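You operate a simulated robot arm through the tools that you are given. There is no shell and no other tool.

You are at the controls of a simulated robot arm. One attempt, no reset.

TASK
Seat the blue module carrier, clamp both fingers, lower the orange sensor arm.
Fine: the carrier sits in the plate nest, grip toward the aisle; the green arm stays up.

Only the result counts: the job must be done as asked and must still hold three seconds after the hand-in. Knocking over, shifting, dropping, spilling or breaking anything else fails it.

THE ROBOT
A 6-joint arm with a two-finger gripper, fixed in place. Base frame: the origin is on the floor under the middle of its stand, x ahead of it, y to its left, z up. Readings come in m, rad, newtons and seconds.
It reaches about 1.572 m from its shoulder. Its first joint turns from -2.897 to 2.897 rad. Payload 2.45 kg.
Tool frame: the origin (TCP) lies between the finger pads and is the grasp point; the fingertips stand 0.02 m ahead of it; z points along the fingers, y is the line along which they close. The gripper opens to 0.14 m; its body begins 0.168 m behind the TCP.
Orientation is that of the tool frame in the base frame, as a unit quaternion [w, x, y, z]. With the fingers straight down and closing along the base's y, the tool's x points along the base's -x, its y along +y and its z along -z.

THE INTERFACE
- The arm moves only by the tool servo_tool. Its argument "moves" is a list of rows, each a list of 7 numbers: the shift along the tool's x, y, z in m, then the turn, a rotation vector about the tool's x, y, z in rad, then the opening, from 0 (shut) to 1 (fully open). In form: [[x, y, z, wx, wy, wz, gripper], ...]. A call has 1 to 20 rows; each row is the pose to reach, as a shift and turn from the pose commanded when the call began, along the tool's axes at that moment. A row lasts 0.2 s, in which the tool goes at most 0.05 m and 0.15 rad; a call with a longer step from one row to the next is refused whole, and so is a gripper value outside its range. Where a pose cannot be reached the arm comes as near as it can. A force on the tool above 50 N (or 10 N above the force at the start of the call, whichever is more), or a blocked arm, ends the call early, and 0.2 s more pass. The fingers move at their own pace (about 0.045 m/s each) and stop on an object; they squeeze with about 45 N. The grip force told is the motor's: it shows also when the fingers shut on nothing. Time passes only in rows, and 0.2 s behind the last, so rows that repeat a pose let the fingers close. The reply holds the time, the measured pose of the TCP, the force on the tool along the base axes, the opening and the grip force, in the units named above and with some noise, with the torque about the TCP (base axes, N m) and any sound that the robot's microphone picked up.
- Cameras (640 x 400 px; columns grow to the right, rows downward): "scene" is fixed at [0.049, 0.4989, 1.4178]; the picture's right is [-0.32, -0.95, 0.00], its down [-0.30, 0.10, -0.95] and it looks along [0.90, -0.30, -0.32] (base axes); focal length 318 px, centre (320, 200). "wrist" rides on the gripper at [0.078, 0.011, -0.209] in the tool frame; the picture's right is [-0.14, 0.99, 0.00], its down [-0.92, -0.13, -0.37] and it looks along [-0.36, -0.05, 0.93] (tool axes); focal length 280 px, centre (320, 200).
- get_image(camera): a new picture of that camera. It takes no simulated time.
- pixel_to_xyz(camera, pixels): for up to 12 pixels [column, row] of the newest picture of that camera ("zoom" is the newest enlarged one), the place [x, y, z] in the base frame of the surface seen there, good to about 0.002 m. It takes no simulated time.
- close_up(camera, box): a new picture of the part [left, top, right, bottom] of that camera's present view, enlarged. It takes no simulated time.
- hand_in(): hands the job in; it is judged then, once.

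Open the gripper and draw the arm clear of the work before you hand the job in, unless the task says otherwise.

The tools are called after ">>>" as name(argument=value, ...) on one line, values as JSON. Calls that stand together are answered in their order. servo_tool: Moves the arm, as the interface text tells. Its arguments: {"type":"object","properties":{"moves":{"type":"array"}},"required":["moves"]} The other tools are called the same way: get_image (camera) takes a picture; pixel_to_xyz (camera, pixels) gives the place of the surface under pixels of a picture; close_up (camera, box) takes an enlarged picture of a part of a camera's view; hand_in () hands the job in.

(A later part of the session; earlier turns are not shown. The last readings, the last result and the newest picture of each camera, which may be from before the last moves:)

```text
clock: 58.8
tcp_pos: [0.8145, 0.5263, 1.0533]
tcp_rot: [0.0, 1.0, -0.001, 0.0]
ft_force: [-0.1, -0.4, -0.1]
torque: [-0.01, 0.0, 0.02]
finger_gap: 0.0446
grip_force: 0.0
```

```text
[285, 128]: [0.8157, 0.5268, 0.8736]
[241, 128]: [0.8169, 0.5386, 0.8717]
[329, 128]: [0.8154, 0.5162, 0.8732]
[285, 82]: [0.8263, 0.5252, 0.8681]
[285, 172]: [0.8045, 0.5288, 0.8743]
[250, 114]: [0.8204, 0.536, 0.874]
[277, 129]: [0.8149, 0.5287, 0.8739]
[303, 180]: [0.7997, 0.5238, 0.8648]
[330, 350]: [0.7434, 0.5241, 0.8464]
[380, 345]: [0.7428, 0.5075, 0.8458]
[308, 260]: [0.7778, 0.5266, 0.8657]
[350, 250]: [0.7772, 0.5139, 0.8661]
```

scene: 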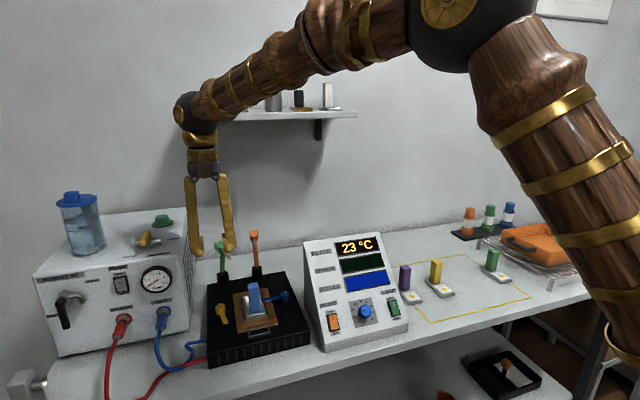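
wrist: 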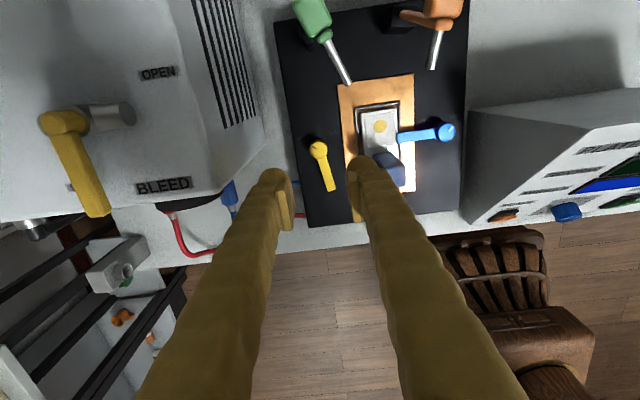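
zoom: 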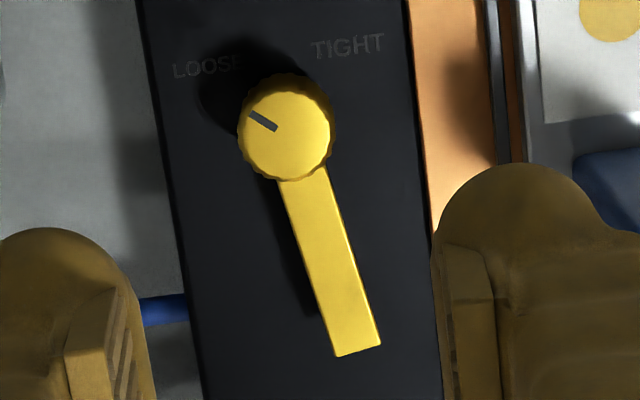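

Yellow knob centre is about (0.815,0.527) with its mark at LOOSE. Lowering around it with a 45 mm gap.

>>> servo_tool(moves=[[0, 0, 0.045, 0, 0, 0, 0.32], [0, 0, 0.09, 0, 0, 0, 0.32], [0, 0, 0.13, 0, 0, 0, 0.32], [0, 0, 0.16, 0, 0, 0, 0.32], [0.0005, -0.0005, 0.181, 0, 0, 0, 0.32], [0.0005, -0.0005, 0.181, 0, 0, 0, 0.32]])

>>> close_up(camera="wrist", box=[240, 120, 400, 240])

>>> close_up(camera="scene", box=[190, 265, 290, 340])

```text
clock: 60.2
tcp_pos: [0.8164, 0.5254, 0.8728]
tcp_rot: [0.0, 1.0, 0.0, 0.0]
ft_force: [-0.3, -0.7, -0.3]
torque: [-0.05, 0.01, 0.0]
finger_gap: 0.0449
grip_force: 0.1
```

```text
3.33 times, centred on (320, 180) of wrist
```

zoom: 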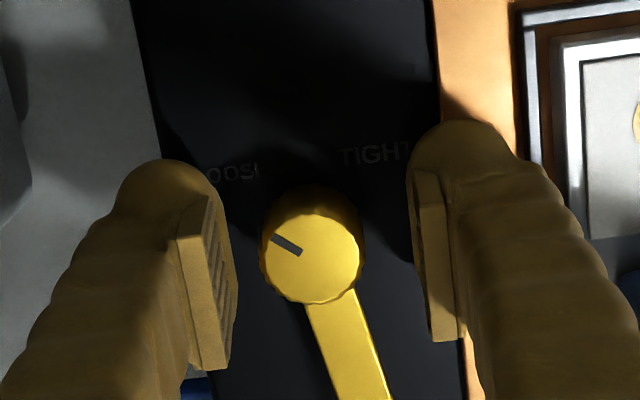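

```text
5.33 times, centred on (240, 302) of scene
```

zoom: 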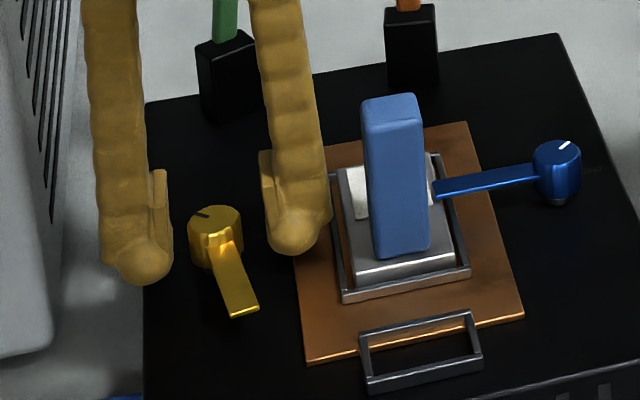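

The knob sits centred, slightly left; closing with a 1 mm shift in +y.

>>> servo_tool(moves=[[0, -0.001, 0, 0, 0, 0, 0.2], [0, -0.001, 0, 0, 0, 0, 0.1], [0, -0.001, 0, 0, 0, 0, 0.0], [0, -0.001, 0, 0, 0, 0, 0.0]])

```text
clock: 61.2
tcp_pos: [0.8151, 0.5269, 0.8726]
tcp_rot: [-0.001, 1.0, -0.001, 0.0]
ft_force: [7.0, 31.8, -4.3]
torque: [0.32, -0.15, -0.15]
finger_gap: 0.0247
grip_force: 45.1
```

Gripped (24.7 mm); +32 N in y, so I nudge +1.2 mm in y to balance.

>>> servo_tool(moves=[[0.0002, -0.0006, 0, 0, 0, 0, 0.0], [0.0003, -0.0012, 0, 0, 0, 0, 0.0], [0.0003, -0.0012, 0, 0, 0, 0, 0.0]])

```text
clock: 62.0
tcp_pos: [0.815, 0.5283, 0.872]
tcp_rot: [0.0, 1.0, -0.001, 0.001]
ft_force: [1.6, 12.3, 15.6]
torque: [0.12, 0.15, -0.13]
finger_gap: 0.0246
grip_force: 45.2
```

Force is now about 20 N in total. Turning clockwise toward TIGHT by 0.36 rad and checking how the yellow finger responds.

>>> servo_tool(moves=[[0, 0, 0, 0, 0, 0.06, 0.0], [0, 0, 0, 0, 0, 0.12, 0.0], [0, 0, 0, 0, 0, 0.18, 0.0], [0, 0, 0, 0, 0, 0.24, 0.0], [0, 0, 0, 0, 0, 0.3, 0.0], [0, 0, 0, 0, 0, 0.36, 0.0], [0, 0, 0, 0, 0, 0.36, 0.0]])

>>> close_up(camera="wrist", box=[240, 120, 400, 240])

>>> close_up(camera="scene", box=[190, 265, 290, 340])

```text
clock: 63.6
tcp_pos: [0.8162, 0.5276, 0.8726]
tcp_rot: [0.001, 0.984, -0.18, 0.0]
ft_force: [6.7, -20.1, 26.4]
torque: [-0.27, 0.04, -0.01]
finger_gap: 0.0245
grip_force: 45.2
```

```text
3.33 times, centred on (320, 180) of wrist
```

zoom: 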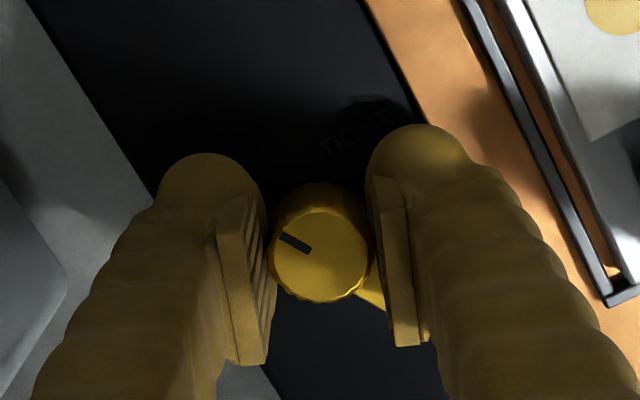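

```text
5.33 times, centred on (240, 302) of scene
```

zoom: 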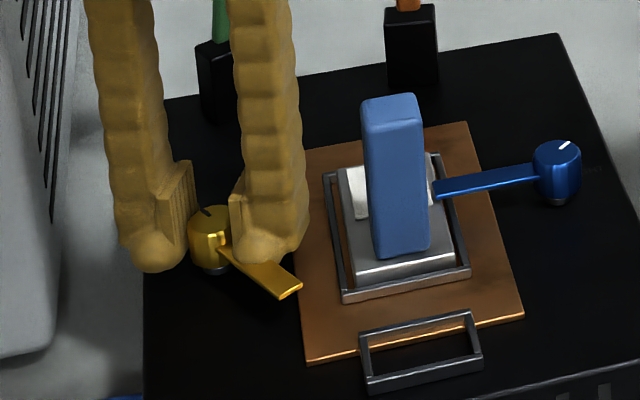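

As hoped, the yellow finger swings mirrored toward the nest while its knob turns clockwise. I'll relieve the vertical and side load slightly and continue.

>>> servo_tool(moves=[[0.0002, 0.0006, -0.0008, 0, 0, 0, 0.0], [0.0002, 0.0006, -0.0008, 0, 0, 0.06, 0.0], [0.0002, 0.0006, -0.0008, 0, 0, 0.12, 0.0], [0.0002, 0.0006, -0.0008, 0, 0, 0.18, 0.0], [0.0002, 0.0006, -0.0008, 0, 0, 0.24, 0.0], [0.0002, 0.0006, -0.0008, 0, 0, 0.3, 0.0], [0.0002, 0.0006, -0.0008, 0, 0, 0.3, 0.0]])

>>> close_up(camera="wrist", box=[240, 120, 400, 240])

>>> close_up(camera="scene", box=[190, 265, 290, 340])

```text
clock: 65.2
tcp_pos: [0.8155, 0.5274, 0.8731]
tcp_rot: [0.0, 0.945, -0.326, 0.0]
ft_force: [17.2, -10.8, 11.3]
torque: [-0.1, -0.29, -0.01]
finger_gap: 0.0244
grip_force: 45.3
```

```text
3.33 times, centred on (320, 180) of wrist
```

zoom: 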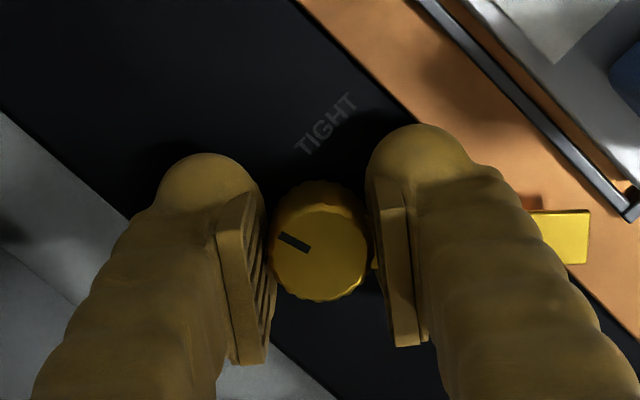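

```text
5.33 times, centred on (240, 302) of scene
```

zoom: 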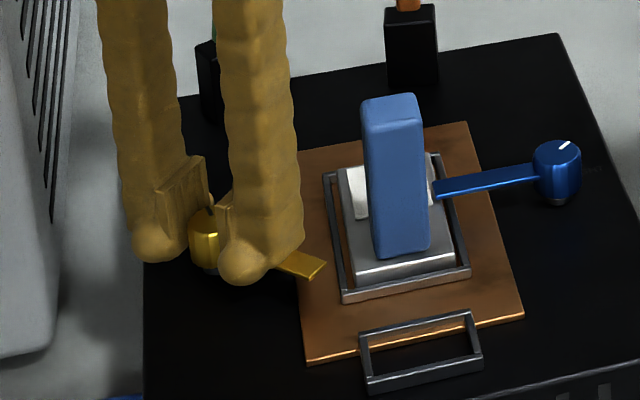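

Smooth so far; the yellow finger is at about 230°. Continuing clockwise with small relief.

>>> servo_tool(moves=[[0.0007, 0, -0.0003, 0, 0, 0.06, 0.0], [0.0007, 0, -0.0003, 0, 0, 0.12, 0.0], [0.0007, 0, -0.0003, 0, 0, 0.18, 0.0], [0.0007, 0, -0.0003, 0, 0, 0.24, 0.0], [0.0007, 0, -0.0003, 0, 0, 0.3, 0.0], [0.0007, 0, -0.0003, 0, 0, 0.36, 0.0], [0.0007, 0, -0.0003, 0, 0, 0.36, 0.0]])

>>> close_up(camera="wrist", box=[240, 120, 400, 240])

>>> close_up(camera="scene", box=[190, 265, 290, 340])

```text
clock: 66.8
tcp_pos: [0.815, 0.5277, 0.8724]
tcp_rot: [0.0, 0.872, -0.489, -0.001]
ft_force: [-25.6, 7.1, 4.5]
torque: [0.19, 0.37, 0.03]
finger_gap: 0.0247
grip_force: 44.6
```

```text
3.33 times, centred on (320, 180) of wrist
```

zoom: 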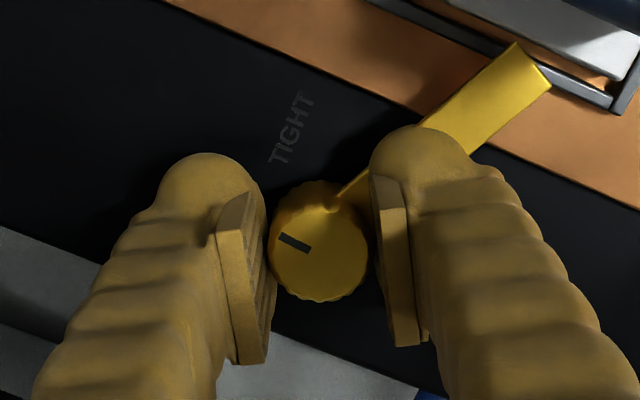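

```text
5.33 times, centred on (240, 302) of scene
```

zoom: 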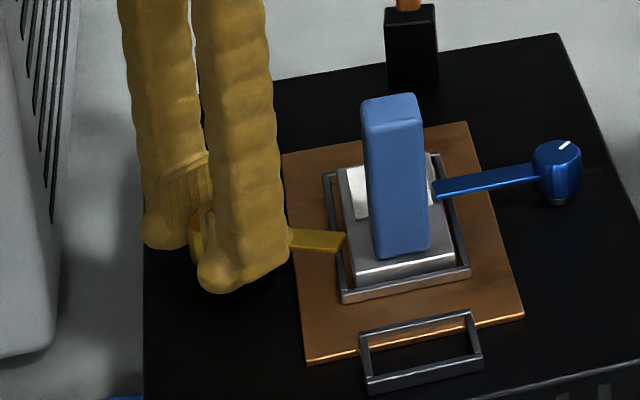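

The finger is at about 250°, the mark near 0°. Continuing with a little relief.

>>> servo_tool(moves=[[-0.0006, 0.0006, 0, 0, 0, 0.06, 0.0], [-0.0006, 0.0006, 0, 0, 0, 0.12, 0.0], [-0.0006, 0.0006, 0, 0, 0, 0.18, 0.0], [-0.0006, 0.0006, 0, 0, 0, 0.24, 0.0], [-0.0006, 0.0006, 0, 0, 0, 0.3, 0.0], [-0.0006, 0.0006, 0, 0, 0, 0.36, 0.0], [-0.0006, 0.0006, 0, 0, 0, 0.36, 0.0]])

>>> close_up(camera="wrist", box=[240, 120, 400, 240])

>>> close_up(camera="scene", box=[190, 265, 290, 340])

```text
clock: 68.4
tcp_pos: [0.8144, 0.5261, 0.8722]
tcp_rot: [0.001, 0.771, -0.637, 0.0]
ft_force: [-24.8, -3.4, -11.1]
torque: [-0.09, 0.23, 0.02]
finger_gap: 0.0245
grip_force: 45.1
```

```text
3.33 times, centred on (320, 180) of wrist
```

zoom: 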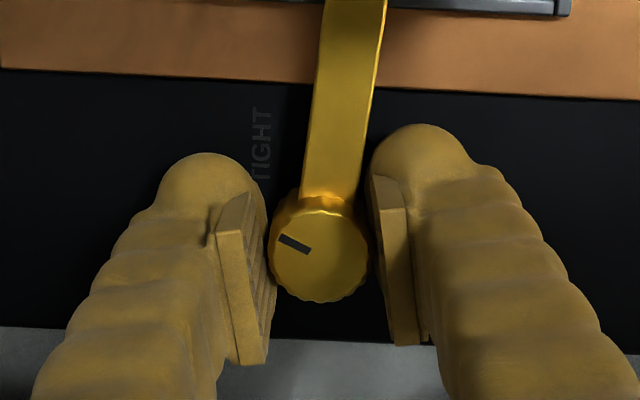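

```text
5.33 times, centred on (240, 302) of scene
```

zoom: 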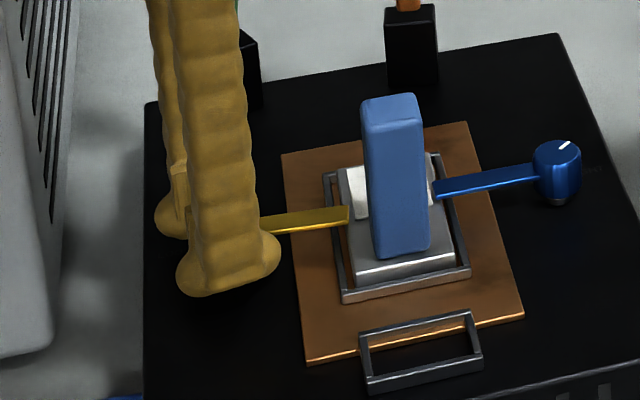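

The yellow finger now lies over the carrier edge. Turning on toward the TIGHT stop.

>>> servo_tool(moves=[[-0.0001, 0.0007, 0, 0, 0, 0.06, 0.0], [-0.0001, 0.0007, 0, 0, 0, 0.12, 0.0], [-0.0001, 0.0007, 0, 0, 0, 0.18, 0.0], [-0.0001, 0.0007, 0, 0, 0, 0.24, 0.0], [-0.0001, 0.0007, 0, 0, 0, 0.3, 0.0], [-0.0001, 0.0007, 0, 0, 0, 0.36, 0.0], [-0.0001, 0.0007, 0, 0, 0, 0.36, 0.0]])

>>> close_up(camera="wrist", box=[240, 120, 400, 240])

>>> close_up(camera="scene", box=[190, 265, 290, 340])

```text
clock: 70.0
tcp_pos: [0.8142, 0.5273, 0.8729]
tcp_rot: [0.0, -0.643, 0.766, 0.0]
ft_force: [-16.0, -6.6, -4.7]
torque: [-0.14, 0.19, 0.01]
finger_gap: 0.0245
grip_force: 45.0
```

```text
3.33 times, centred on (320, 180) of wrist
```

zoom: 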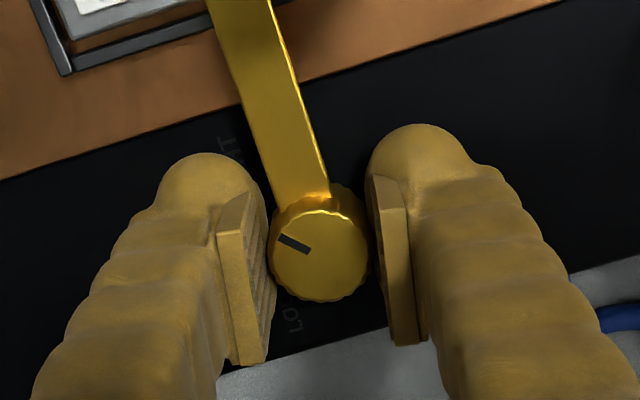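

```text
5.33 times, centred on (240, 302) of scene
```

zoom: 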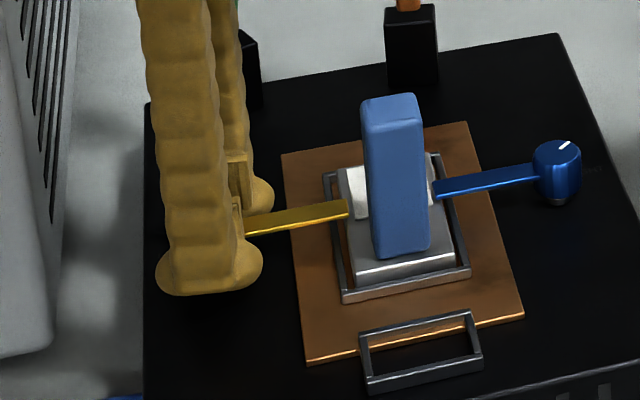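

At θ=80°, finger stopped at its end; I'll turn a final ~0.24 rad to hit the TIGHT stop.

>>> servo_tool(moves=[[0, 0.0003, 0, 0, 0, 0.05, 0.0], [0, 0.0003, 0, 0, 0, 0.1, 0.0], [0, 0.0003, 0, 0, 0, 0.15, 0.0], [0, 0.0003, 0, 0, 0, 0.2, 0.0], [0, 0.0003, 0, 0, 0, 0.24, 0.0], [0, 0.0003, 0, 0, 0, 0.24, 0.0]])

>>> close_up(camera="wrist", box=[240, 120, 400, 240])

```text
clock: 71.4
tcp_pos: [0.814, 0.5267, 0.8726]
tcp_rot: [-0.001, -0.547, 0.837, 0.0]
ft_force: [11.3, 4.3, -10.2]
torque: [0.14, -0.15, 0.21]
finger_gap: 0.0248
grip_force: 45.2
```

```text
3.33 times, centred on (320, 180) of wrist
```

zoom: 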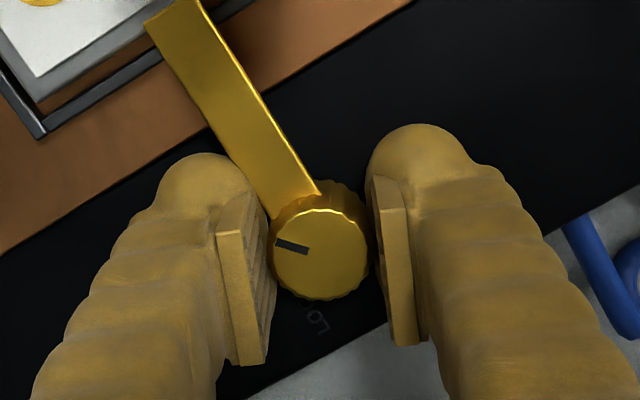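

Torque 0.21 N·m and the mark slips against the pads: yellow has reached TIGHT. Releasing and rising.

>>> servo_tool(moves=[[0, 0, 0, 0, 0, 0, 0.3], [0, 0, 0, 0, 0, 0, 0.3], [0, 0, 0, 0, 0, 0, 0.3], [0, 0, -0.02, 0, 0, 0, 0.3], [0, 0, -0.06, 0, 0, 0, 0.3], [0, 0, -0.1, 0, 0, 0, 0.3], [0, 0, -0.14, 0, 0, 0, 0.3], [0, 0, -0.18, 0, 0, 0, 0.3], [0, 0, -0.22, 0, 0, 0, 0.3], [0, 0, -0.26, 0, 0, 0, 0.3]])

>>> close_up(camera="scene", box=[200, 265, 310, 345])

>>> get_image(camera="wrist")

>>> get_image(camera="scene")

```text
clock: 73.6
tcp_pos: [0.8141, 0.5259, 1.1328]
tcp_rot: [0.0, -0.547, 0.837, 0.0]
ft_force: [-0.3, 0.7, 0.0]
torque: [0.01, 0.01, -0.03]
finger_gap: 0.0419
grip_force: 0.1
```

```text
5.00 times, centred on (255, 305) of scene
```

zoom: 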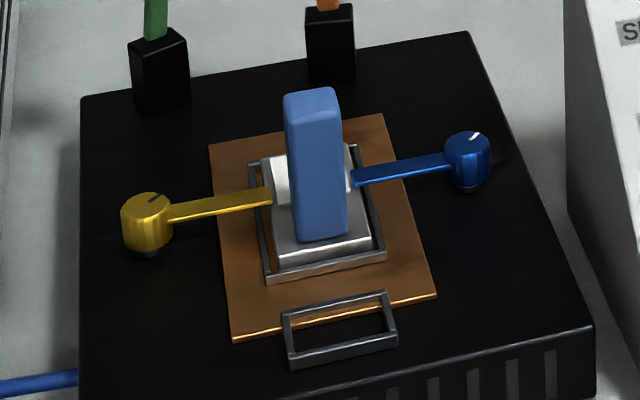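

```text
taken
```

wrist: 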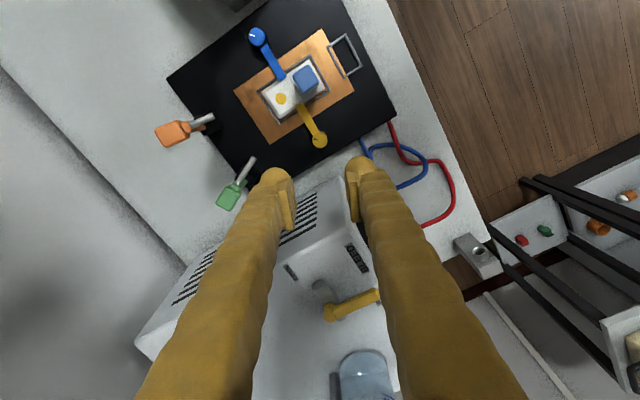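

```text
taken
```

scene: 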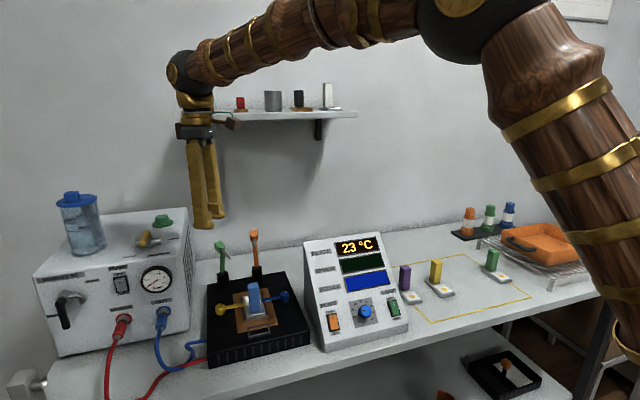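

Both finger marks point to TIGHT and both finger tips are on the carrier edges. Now I'll study the orange arm: zooms from both cameras.

>>> close_up(camera="wrist", box=[145, 100, 235, 160])

>>> pixel_to_xyz(camera="zoom", pixels=[[110, 210], [250, 180], [150, 260], [300, 230], [80, 180], [180, 150], [400, 120], [460, 100], [300, 160], [210, 200], [340, 150], [420, 200]])

>>> close_up(camera="scene", box=[235, 222, 280, 285])

```text
6.67 times, centred on (190, 130) of wrist
```

zoom: 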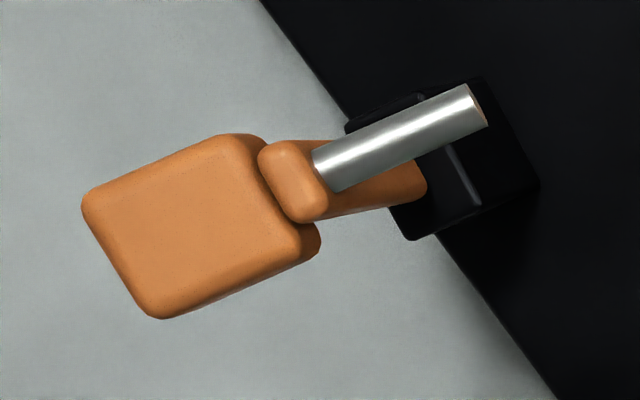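

```text
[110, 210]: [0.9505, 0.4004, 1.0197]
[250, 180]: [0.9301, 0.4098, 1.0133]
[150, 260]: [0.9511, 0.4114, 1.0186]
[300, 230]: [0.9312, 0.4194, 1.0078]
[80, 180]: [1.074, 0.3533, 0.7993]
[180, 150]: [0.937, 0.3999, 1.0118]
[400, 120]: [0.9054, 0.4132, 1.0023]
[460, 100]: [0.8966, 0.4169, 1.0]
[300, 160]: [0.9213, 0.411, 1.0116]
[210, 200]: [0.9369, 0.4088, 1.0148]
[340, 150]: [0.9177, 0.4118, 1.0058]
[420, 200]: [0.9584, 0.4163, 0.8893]
```

```text
6.35 times, centred on (258, 254) of scene
```

zoom: 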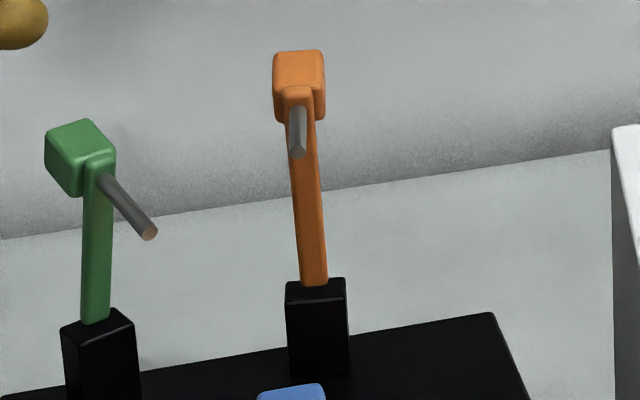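

The orange arm leans ~16° forward with a grip block at about (0.943,0.409,1.008) and its swing plane is yawed ~13.6°. I'll turn the tool to match that plane (θ≈-13.6°) and move in front of the arm.

>>> servo_tool(moves=[[0.0092, -0.004, -0.003, 0, 0, 0.1396, 0.36], [0.0183, -0.008, -0.006, 0, 0, 0.2792, 0.36], [0.0275, -0.0121, -0.009, 0, 0, 0.4188, 0.36], [0.0366, -0.0161, -0.012, 0, 0, 0.5584, 0.36], [0.0458, -0.0201, -0.015, 0, 0, 0.698, 0.36], [0.055, -0.0241, -0.018, 0, 0, 0.8376, 0.36], [0.0641, -0.0281, -0.021, 0, 0, 0.9772, 0.36], [0.0733, -0.0322, -0.024, 0, 0, 1.1168, 0.36], [0.0824, -0.0362, -0.027, 0, 0, 1.2564, 0.36], [0.0916, -0.0402, -0.03, 0, 0, 1.396, 0.36], [0.0916, -0.0402, -0.03, 0, 0, 1.396, 0.36]])

>>> get_image(camera="wrist")

```text
clock: 76.0
tcp_pos: [0.8136, 0.4263, 1.1637]
tcp_rot: [0.0, 0.118, 0.993, 0.0]
ft_force: [0.0, 0.6, -0.1]
torque: [0.07, -0.02, 0.01]
finger_gap: 0.0503
grip_force: 0.1
```

```text
taken
```

wrist: 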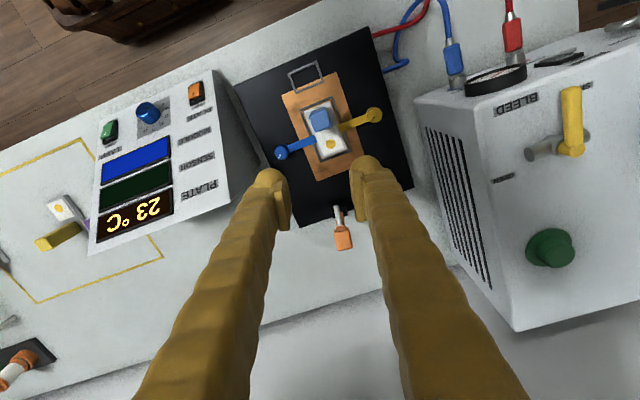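

The orange arm appears at (342,230), lined up with the view. I'll zoom for geometry.

>>> close_up(camera="wrist", box=[310, 190, 380, 260])

>>> pixel_to_xyz(camera="zoom", pixels=[[280, 200], [320, 200], [320, 240], [320, 280], [300, 320], [360, 320], [330, 340], [290, 120], [300, 90], [340, 150], [280, 280], [360, 270]])

```text
5.71 times, centred on (345, 225) of wrist
```

zoom: 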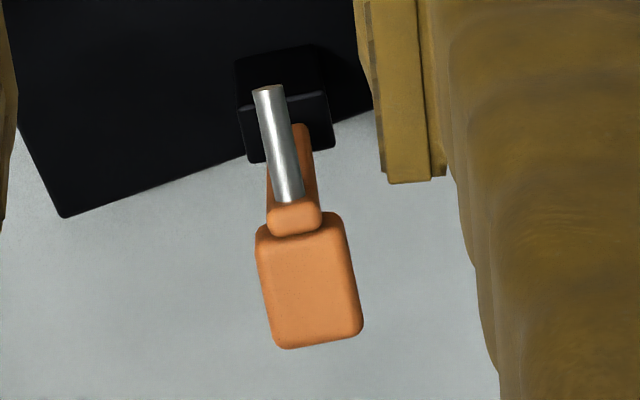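

```text
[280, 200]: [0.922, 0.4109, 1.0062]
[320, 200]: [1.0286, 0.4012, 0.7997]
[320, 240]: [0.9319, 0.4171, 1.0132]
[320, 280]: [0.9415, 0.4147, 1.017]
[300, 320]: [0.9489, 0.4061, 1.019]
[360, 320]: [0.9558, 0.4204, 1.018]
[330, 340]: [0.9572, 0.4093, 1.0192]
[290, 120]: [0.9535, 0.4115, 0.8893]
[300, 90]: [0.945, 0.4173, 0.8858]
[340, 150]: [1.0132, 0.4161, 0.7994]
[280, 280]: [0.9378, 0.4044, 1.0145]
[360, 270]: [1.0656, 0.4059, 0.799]
```

>>> pixel_to_xyz(camera="zoom", pixels=[[264, 238], [334, 221], [355, 322], [282, 340], [300, 232], [345, 270], [270, 290], [318, 333], [255, 92], [282, 92], [275, 150], [306, 205]])

>>> close_up(camera="scene", box=[240, 222, 272, 285])

>>> pixel_to_xyz(camera="zoom", pixels=[[320, 60], [300, 80], [350, 80], [335, 200], [335, 250], [330, 160], [300, 110], [355, 110], [320, 120], [345, 270], [320, 300], [360, 300]])

```text
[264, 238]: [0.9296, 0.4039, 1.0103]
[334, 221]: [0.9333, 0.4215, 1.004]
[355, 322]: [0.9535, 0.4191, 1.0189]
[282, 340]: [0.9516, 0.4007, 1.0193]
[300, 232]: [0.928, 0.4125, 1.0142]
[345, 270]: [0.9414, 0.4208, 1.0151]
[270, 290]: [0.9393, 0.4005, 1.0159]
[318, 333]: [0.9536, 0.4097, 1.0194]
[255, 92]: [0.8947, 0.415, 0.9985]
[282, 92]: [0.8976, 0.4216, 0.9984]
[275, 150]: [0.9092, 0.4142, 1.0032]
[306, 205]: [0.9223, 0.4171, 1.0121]
```

```text
6.35 times, centred on (256, 254) of scene
```

zoom: 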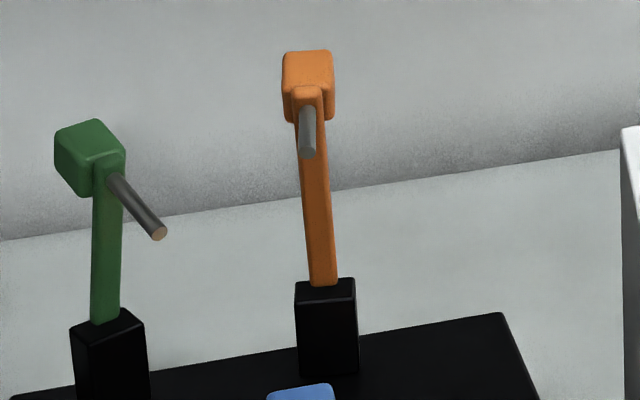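

```text
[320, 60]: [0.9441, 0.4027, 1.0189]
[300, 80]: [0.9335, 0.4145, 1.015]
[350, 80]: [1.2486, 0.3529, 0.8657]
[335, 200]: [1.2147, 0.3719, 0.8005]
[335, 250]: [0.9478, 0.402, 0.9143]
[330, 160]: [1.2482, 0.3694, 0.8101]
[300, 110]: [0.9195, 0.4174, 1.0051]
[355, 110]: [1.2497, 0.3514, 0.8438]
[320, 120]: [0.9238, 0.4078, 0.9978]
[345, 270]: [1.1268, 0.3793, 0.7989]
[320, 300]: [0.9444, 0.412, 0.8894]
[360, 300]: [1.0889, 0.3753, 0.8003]
```

Block centre is about (0.946,0.410,1.002), top face tilted ~20°, sides yawed ~8°. I'll tilt the tool 15° (body leaning toward the robot) and trim yaw to -8.5°.

>>> servo_tool(moves=[[0, 0, 0, 0, -0.131, -0.045, 0.36], [0, 0, 0, 0, -0.262, -0.09, 0.36], [0, 0, 0, 0, -0.262, -0.09, 0.36]])

```text
clock: 76.8
tcp_pos: [0.815, 0.4278, 1.163]
tcp_rot: [0.13, 0.072, 0.989, -0.017]
ft_force: [0.2, -0.3, -0.4]
torque: [0.04, 0.03, 0.01]
finger_gap: 0.0505
grip_force: 0.1
```

Tool axes verified (15° forward tilt). Moving to a pre-grasp 7 cm short of the block along the approach direction.

>>> servo_tool(moves=[[-0.0215, 0.0013, 0.03, 0, 0, 0, 0.36], [-0.043, 0.0025, 0.06, 0, 0, 0, 0.36], [-0.0646, 0.0038, 0.09, 0, 0, 0, 0.36], [-0.0861, 0.005, 0.1198, 0, 0, 0, 0.36], [-0.0861, 0.005, 0.1198, 0, 0, 0, 0.36]])

>>> get_image(camera="wrist")

>>> get_image(camera="scene")

```text
clock: 78.0
tcp_pos: [0.9273, 0.4138, 1.0703]
tcp_rot: [0.13, 0.073, 0.989, -0.016]
ft_force: [0.4, -0.1, -0.4]
torque: [-0.05, 0.02, 0.03]
finger_gap: 0.0504
grip_force: 0.1
```

```text
taken
```

wrist: 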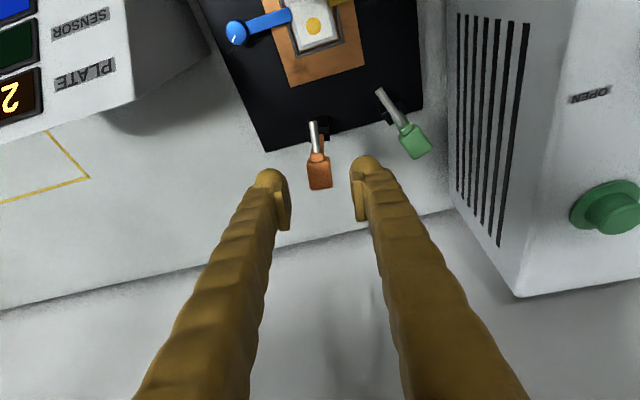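

```text
taken
```

scene: 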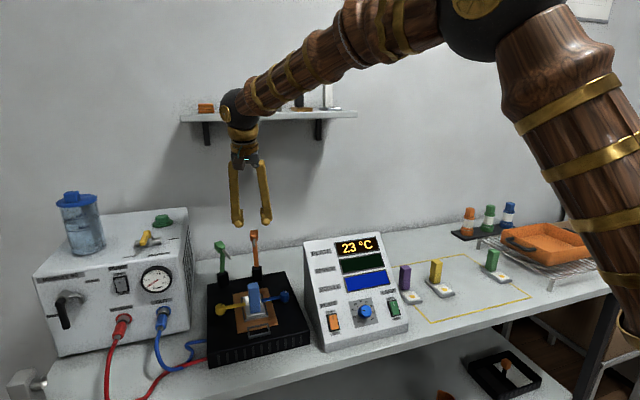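

The orange block (319,172) is centred between the tips and the green arm (413,142) stays outside. Advancing 70 mm along the approach direction.

>>> servo_tool(moves=[[0, 0, 0.025, 0, 0, 0, 0.36], [0, 0, 0.045, 0, 0, 0, 0.36], [0, 0, 0.06, 0, 0, 0, 0.36], [0, 0, 0.07, 0, 0, 0, 0.36], [0, 0, 0.07, 0, 0, 0, 0.36]])

>>> get_image(camera="wrist")

>>> close_up(camera="scene", box=[205, 210, 295, 290])

```text
clock: 79.2
tcp_pos: [0.9459, 0.4106, 1.0032]
tcp_rot: [0.13, 0.073, 0.989, -0.015]
ft_force: [0.5, 0.6, 0.8]
torque: [0.02, -0.01, 0.01]
finger_gap: 0.0504
grip_force: 0.1
```

```text
taken
```

wrist: 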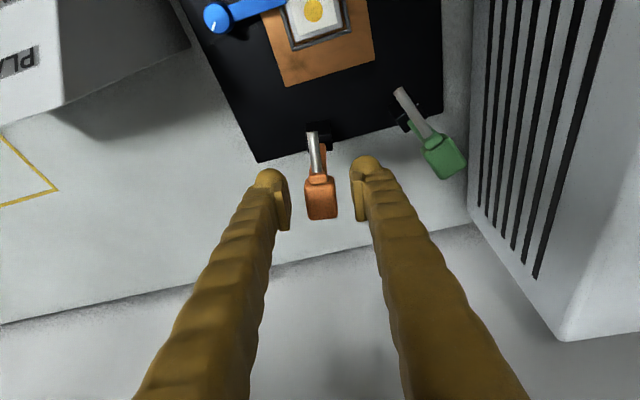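

```text
5.00 times, centred on (250, 250) of scene
```

zoom: 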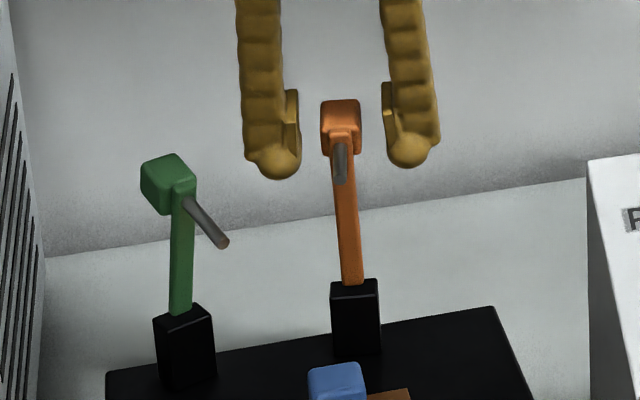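

The block is centred between the pads at the right height. Closing on it.

>>> servo_tool(moves=[[0, 0, 0, 0, 0, 0, 0.25], [0, 0, 0, 0, 0, 0, 0.2], [0, 0, 0, 0, 0, 0, 0.15], [0, 0, 0, 0, 0, 0, 0.1], [0, 0, 0, 0, 0, 0, 0.1]])

>>> close_up(camera="wrist", box=[270, 120, 370, 230])

```text
clock: 80.4
tcp_pos: [0.9454, 0.4108, 1.0029]
tcp_rot: [0.13, 0.072, 0.989, -0.016]
ft_force: [4.1, 16.0, -3.2]
torque: [0.23, -0.12, -0.33]
finger_gap: 0.023
grip_force: 39.0
```

```text
3.64 times, centred on (320, 175) of wrist
```

zoom: 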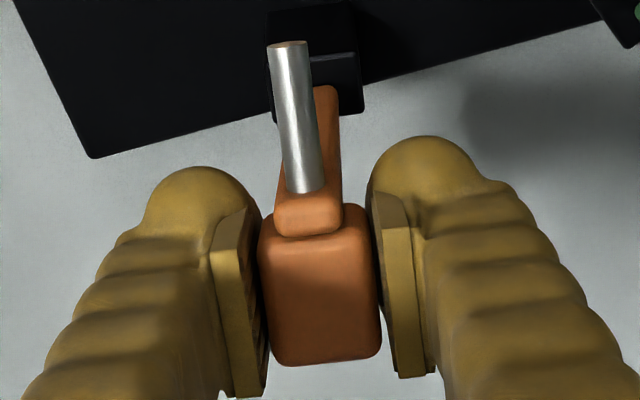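

Gripped at 23 mm. I'll first ease the side load, then lower the arm by about 8° along its arc about the estimated hinge (0.959,0.408,0.885), watching force.

>>> servo_tool(moves=[[0, 0.0005, 0, 0, 0, 0.02, 0.1], [0.0042, 0.0005, -0.0005, 0, 0, 0.02, 0.1], [0.0083, 0.0005, -0.0009, 0, 0, 0.02, 0.1], [0.0124, 0.0005, -0.0012, 0, 0, 0.02, 0.1], [0.0165, 0.0005, -0.0013, 0, 0, 0.02, 0.1], [0.0165, 0.0005, -0.0013, 0, 0, 0.02, 0.1]])

>>> close_up(camera="scene", box=[205, 210, 295, 290])

```text
clock: 81.8
tcp_pos: [0.9283, 0.4128, 0.9983]
tcp_rot: [0.129, 0.082, 0.988, -0.015]
ft_force: [16.9, 15.6, -6.4]
torque: [-0.06, -1.29, -0.15]
finger_gap: 0.0225
grip_force: 45.3
```

```text
5.00 times, centred on (250, 250) of scene
```

zoom: 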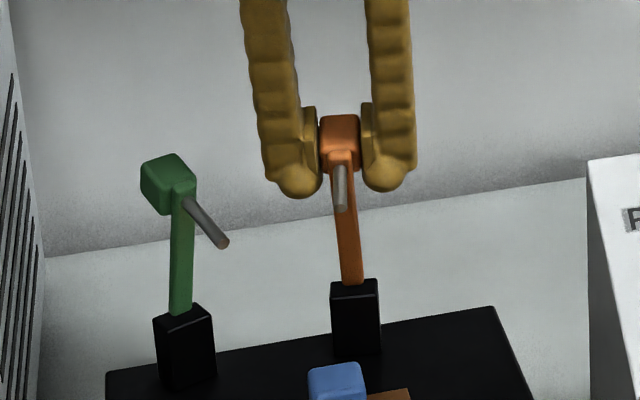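

The arm follows (now ~8° lower), but the pads resist twisting (-1.3 N·m). I'll try easing the squeeze by commanding a slightly wider opening so the block can pivot between the pads.

>>> servo_tool(moves=[[0, 0, 0, 0, 0, 0, 0.15], [0, 0, 0, 0, 0, 0, 0.155], [0, 0, 0, 0, 0, 0, 0.155]])

```text
clock: 82.6
tcp_pos: [0.9287, 0.4141, 0.9989]
tcp_rot: [0.129, 0.083, 0.988, -0.014]
ft_force: [-0.1, 4.5, -1.3]
torque: [0.04, 0.05, 0.02]
finger_gap: 0.0248
grip_force: 2.6
```

Torque vanished and grip force is 2.6 N at 24.8 mm. I'll check whether the arm stayed in place.

>>> close_up(camera="scene", box=[205, 210, 295, 290])

>>> close_up(camera="wrist", box=[270, 120, 370, 230])

```text
5.00 times, centred on (250, 250) of scene
```

zoom: 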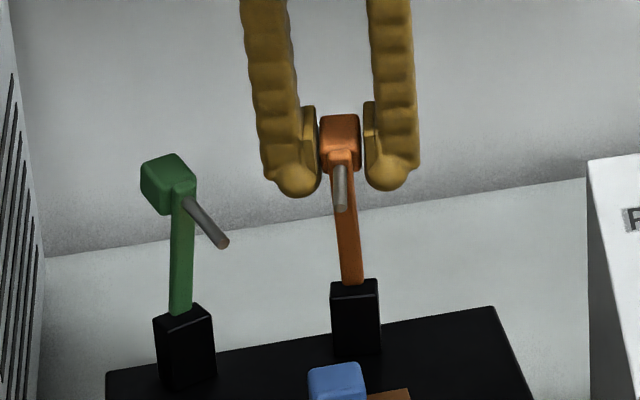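

```text
3.64 times, centred on (320, 175) of wrist
```

zoom: 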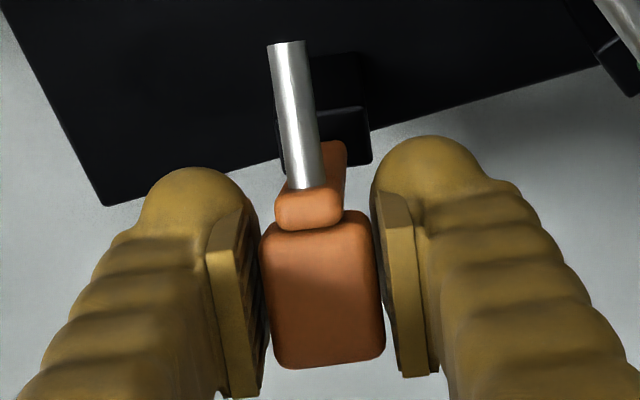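

The arm holds its position by friction, so I can regrip as needed. I'll grip again and lower it with the tool rotating along (rigidly about the hinge) by 12° first.

>>> servo_tool(moves=[[0, 0, 0, 0, 0, 0, 0.1], [0, 0, 0, 0, 0, 0, 0.1], [0.0052, 0, 0.0001, 0, -0.0436, 0, 0.1], [0.0104, 0, 0.0004, 0, -0.0873, 0, 0.1], [0.0155, 0, 0.001, 0, -0.1309, 0, 0.1], [0.0206, 0, 0.0018, 0, -0.1745, 0, 0.1], [0.0206, 0, 0.0018, 0, -0.1745, 0, 0.1]])

>>> close_up(camera="scene", box=[205, 210, 295, 290])

```text
clock: 84.2
tcp_pos: [0.9114, 0.4173, 0.9917]
tcp_rot: [0.215, 0.081, 0.973, -0.021]
ft_force: [12.7, 1.4, 1.2]
torque: [-0.09, -1.19, -0.01]
finger_gap: 0.0229
grip_force: 44.7
```

```text
5.00 times, centred on (250, 250) of scene
```

zoom: 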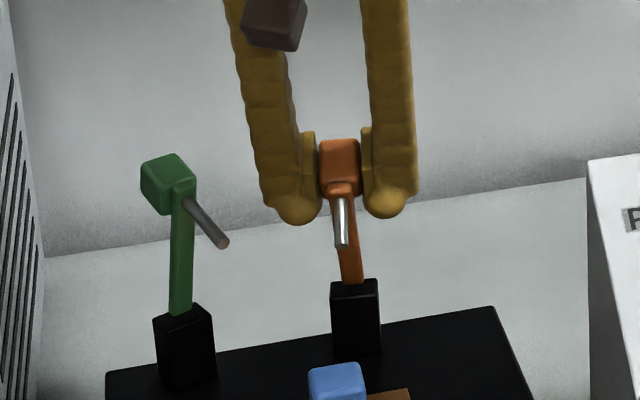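

The arm follows well; the force pattern says the hinge is a bit higher than assumed. I'll use hinge z≈0.893 and continue another 15° with the tool turning along.

>>> servo_tool(moves=[[0, 0, 0, 0, -0.0175, 0, 0.1], [0.0048, 0, 0.0003, 0, -0.0611, 0, 0.1], [0.0096, 0, 0.0006, 0, -0.1048, 0, 0.1], [0.0144, 0, 0.0013, 0, -0.1484, 0, 0.1], [0.0191, 0, 0.0021, 0, -0.192, 0, 0.1], [0.0238, 0, 0.0032, 0, -0.2356, 0, 0.1], [0.0284, 0, 0.0043, 0, -0.279, 0, 0.1], [0.0284, 0, 0.0043, 0, -0.279, 0, 0.1]])

>>> close_up(camera="scene", box=[205, 210, 295, 290])

```text
clock: 86.0
tcp_pos: [0.8856, 0.4197, 0.9753]
tcp_rot: [0.35, 0.078, 0.933, -0.032]
ft_force: [19.6, -19.9, -10.3]
torque: [-0.31, -1.01, -0.01]
finger_gap: 0.0227
grip_force: 44.7
```

```text
5.00 times, centred on (250, 250) of scene
```

zoom: 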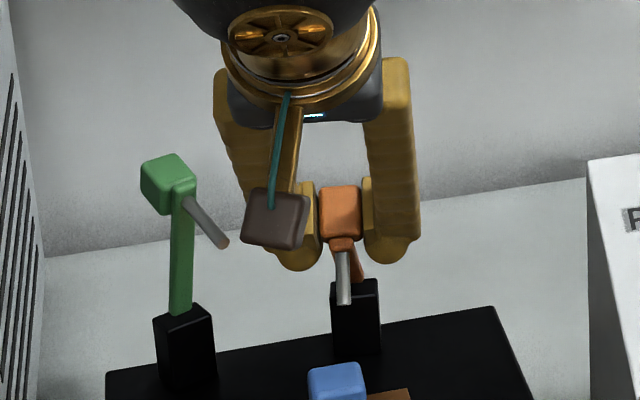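

The arm is now around 50° elevation. I'll open, turn the tool back to vertical around the block, and regrip.

>>> servo_tool(moves=[[0, -0.0008, 0, 0, 0, 0, 0.3], [0, -0.0008, 0, 0, 0, 0, 0.3], [0, -0.0008, 0, 0, 0.14, 0, 0.3], [0, -0.0008, 0, 0, 0.28, 0, 0.3], [0, -0.0008, 0, 0, 0.42, 0, 0.3], [0, -0.0008, 0, 0, 0.56, 0, 0.3], [0, -0.0008, 0, 0, 0.7, 0, 0.3], [0, -0.0008, 0, 0, 0.7, 0, 0.3]])

>>> close_up(camera="scene", box=[205, 210, 295, 290])

>>> get_image(camera="wrist")

```text
clock: 87.8
tcp_pos: [0.886, 0.4199, 0.977]
tcp_rot: [0.007, 0.082, 0.997, -0.003]
ft_force: [0.9, 0.0, 0.9]
torque: [0.03, 0.01, 0.02]
finger_gap: 0.0416
grip_force: 0.1
```

```text
5.00 times, centred on (250, 250) of scene
```

zoom: 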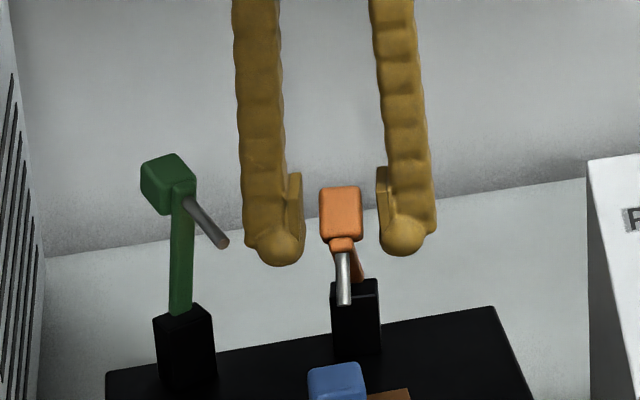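

```text
taken
```

wrist: 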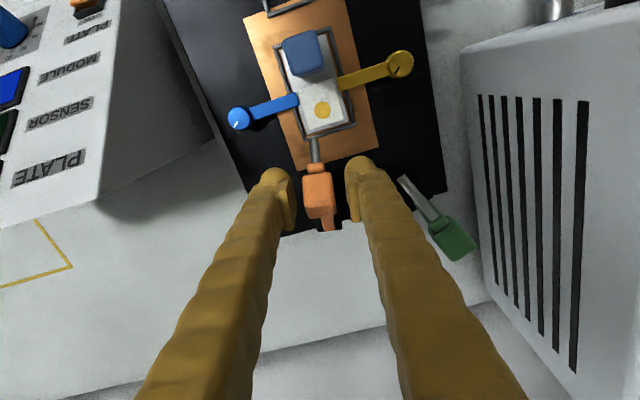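

The arm stays put at about 50°. I'll measure the block now from the wrist zoom to refine the hinge and centre.

>>> close_up(camera="wrist", box=[285, 120, 355, 240])

>>> pixel_to_xyz(camera="zoom", pixels=[[320, 200], [290, 200], [350, 200], [320, 240], [320, 280], [290, 280], [350, 280], [300, 120], [310, 100], [320, 320], [315, 160], [330, 350]])

```text
3.33 times, centred on (320, 180) of wrist
```

zoom: 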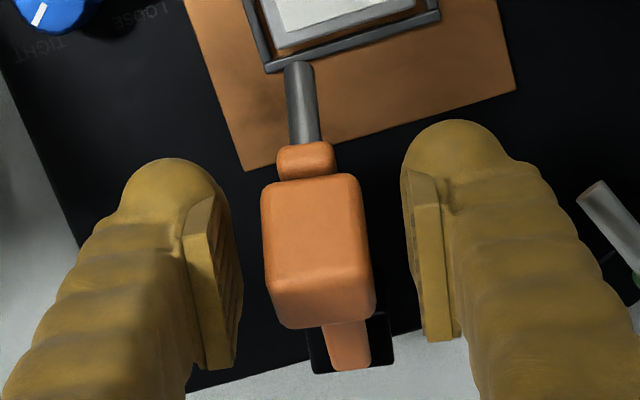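

```text
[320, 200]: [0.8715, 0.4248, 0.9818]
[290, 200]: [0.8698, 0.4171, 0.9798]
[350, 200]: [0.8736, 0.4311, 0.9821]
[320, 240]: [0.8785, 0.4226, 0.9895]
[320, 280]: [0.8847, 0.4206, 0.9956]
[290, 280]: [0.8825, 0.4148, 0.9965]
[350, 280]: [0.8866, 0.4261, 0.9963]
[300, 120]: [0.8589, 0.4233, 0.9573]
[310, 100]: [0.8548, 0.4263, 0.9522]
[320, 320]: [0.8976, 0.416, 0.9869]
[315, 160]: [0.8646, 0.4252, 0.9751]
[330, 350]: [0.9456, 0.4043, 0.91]
```

Block centre is (0.888,0.421,0.980), giving a hinge near (0.959,0.8815). I'll grip again and lower another 10° with the tool turning along, then check forces.

>>> servo_tool(moves=[[0, 0, 0, 0, 0, 0, 0.1], [0, 0, 0, 0, 0, 0, 0.1], [0, 0, 0, 0, 0, 0, 0.1], [0.0041, 0, 0.0032, 0, -0.0436, 0, 0.1], [0.0082, 0, 0.0067, 0, -0.0873, 0, 0.1], [0.0119, 0, 0.0103, 0, -0.1309, 0, 0.1], [0.0157, 0, 0.0141, 0, -0.1745, 0, 0.1], [0.0157, 0, 0.0141, 0, -0.1745, 0, 0.1]])

>>> close_up(camera="scene", box=[205, 220, 305, 320])

```text
clock: 89.6
tcp_pos: [0.8719, 0.423, 0.9617]
tcp_rot: [0.094, 0.084, 0.992, -0.012]
ft_force: [30.5, -3.2, -10.9]
torque: [-0.15, -0.93, 0.19]
finger_gap: 0.0226
grip_force: 45.2
```

```text
4.00 times, centred on (255, 270) of scene
```

zoom: 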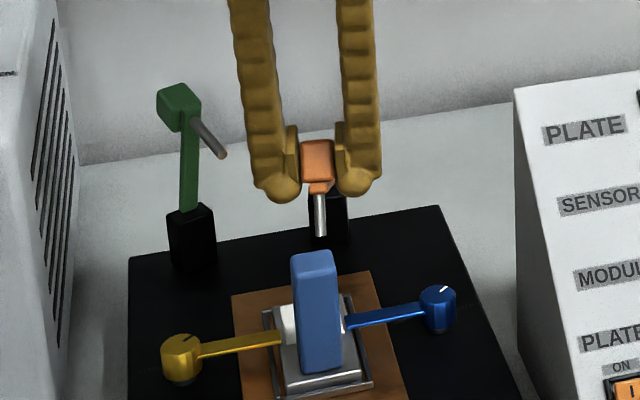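

The block follows; the residual force is mostly radial (inward), so I'll pull in ~1.2 mm and lower another 10°.

>>> servo_tool(moves=[[-0.0007, 0, 0.001, 0, 0, 0, 0.1], [0.0033, 0, 0.0042, 0, -0.0436, 0, 0.1], [0.0073, 0, 0.0076, 0, -0.0873, 0, 0.1], [0.011, 0, 0.0111, 0, -0.1309, 0, 0.1], [0.0145, 0, 0.0147, 0, -0.1745, 0, 0.1], [0.0145, 0, 0.0147, 0, -0.1745, 0, 0.1]])

>>> close_up(camera="scene", box=[205, 230, 305, 330])

```text
clock: 91.0
tcp_pos: [0.8597, 0.4247, 0.9434]
tcp_rot: [0.181, 0.081, 0.98, -0.018]
ft_force: [24.1, -3.8, -5.0]
torque: [-0.15, -0.66, 0.16]
finger_gap: 0.0228
grip_force: 45.0
```

```text
4.00 times, centred on (255, 280) of scene
```

zoom: 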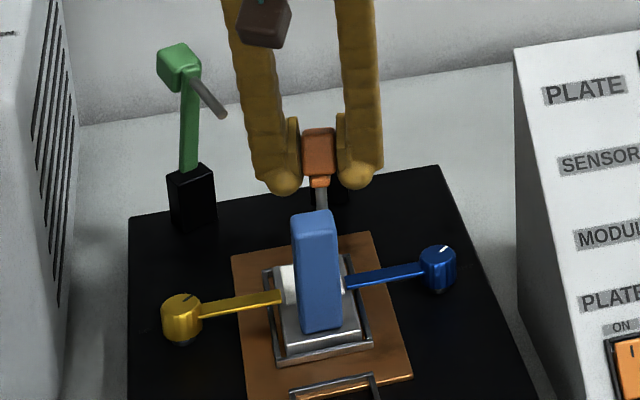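

About 16° left. I'll open, bring the tool back upright around the block, and measure again.

>>> servo_tool(moves=[[0, 0, 0, 0, 0, 0, 0.3], [0, 0, 0, 0, 0, 0, 0.3], [0, 0, 0, 0, 0.12, 0, 0.3], [0, 0, 0, 0, 0.24, 0, 0.3], [0, 0, 0, 0, 0.36, 0, 0.3], [0, 0, 0, 0, 0.36, 0, 0.3]])

>>> close_up(camera="wrist", box=[265, 100, 375, 240])

>>> close_up(camera="scene", box=[205, 230, 305, 330])

```text
clock: 92.4
tcp_pos: [0.8592, 0.4246, 0.9449]
tcp_rot: [0.001, 0.083, 0.997, -0.003]
ft_force: [-0.4, 0.5, 0.2]
torque: [0.02, 0.0, 0.03]
finger_gap: 0.042
grip_force: 0.1
```

```text
2.86 times, centred on (320, 170) of wrist
```

zoom: 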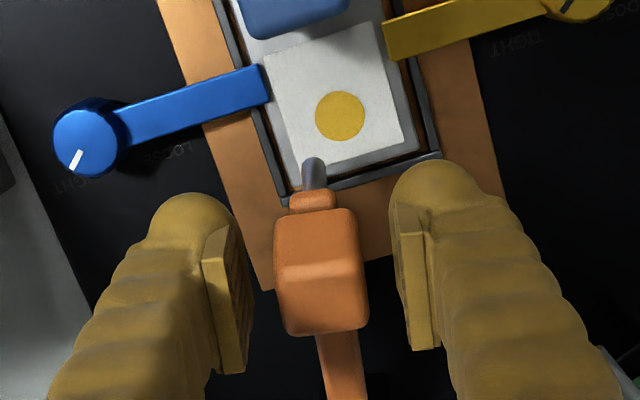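

```text
4.00 times, centred on (255, 280) of scene
```

zoom: 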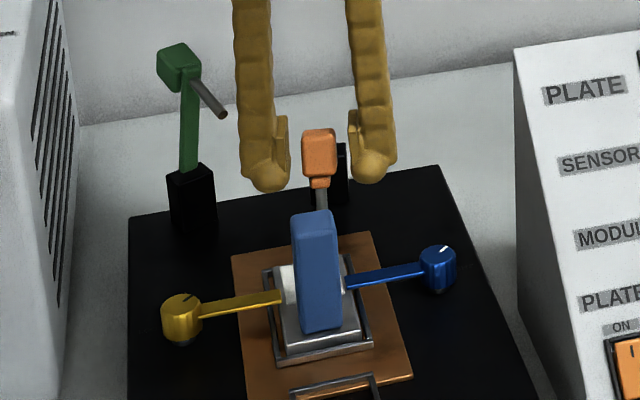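

>>> close_up(camera="wrist", box=[295, 140, 345, 240])

>>> pixel_to_xyz(camera="zoom", pixels=[[310, 180], [315, 210], [318, 240], [322, 260], [325, 300], [290, 210], [345, 210], [305, 120], [300, 90], [330, 340], [340, 380], [310, 160]])

```text
4.00 times, centred on (320, 190) of wrist
```

zoom: 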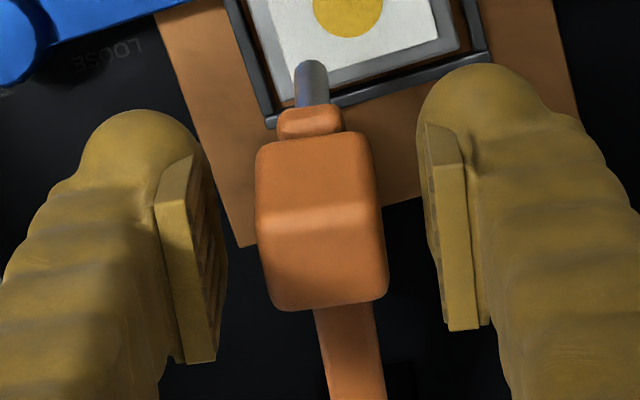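

```text
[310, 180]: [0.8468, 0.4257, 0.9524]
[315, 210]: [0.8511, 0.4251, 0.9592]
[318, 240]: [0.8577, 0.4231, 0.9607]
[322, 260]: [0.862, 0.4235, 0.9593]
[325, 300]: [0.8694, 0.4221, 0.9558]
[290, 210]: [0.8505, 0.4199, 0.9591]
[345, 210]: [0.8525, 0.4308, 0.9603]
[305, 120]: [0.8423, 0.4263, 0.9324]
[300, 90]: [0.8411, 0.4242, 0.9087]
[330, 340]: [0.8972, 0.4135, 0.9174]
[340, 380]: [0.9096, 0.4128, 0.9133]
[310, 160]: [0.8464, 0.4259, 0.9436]
```

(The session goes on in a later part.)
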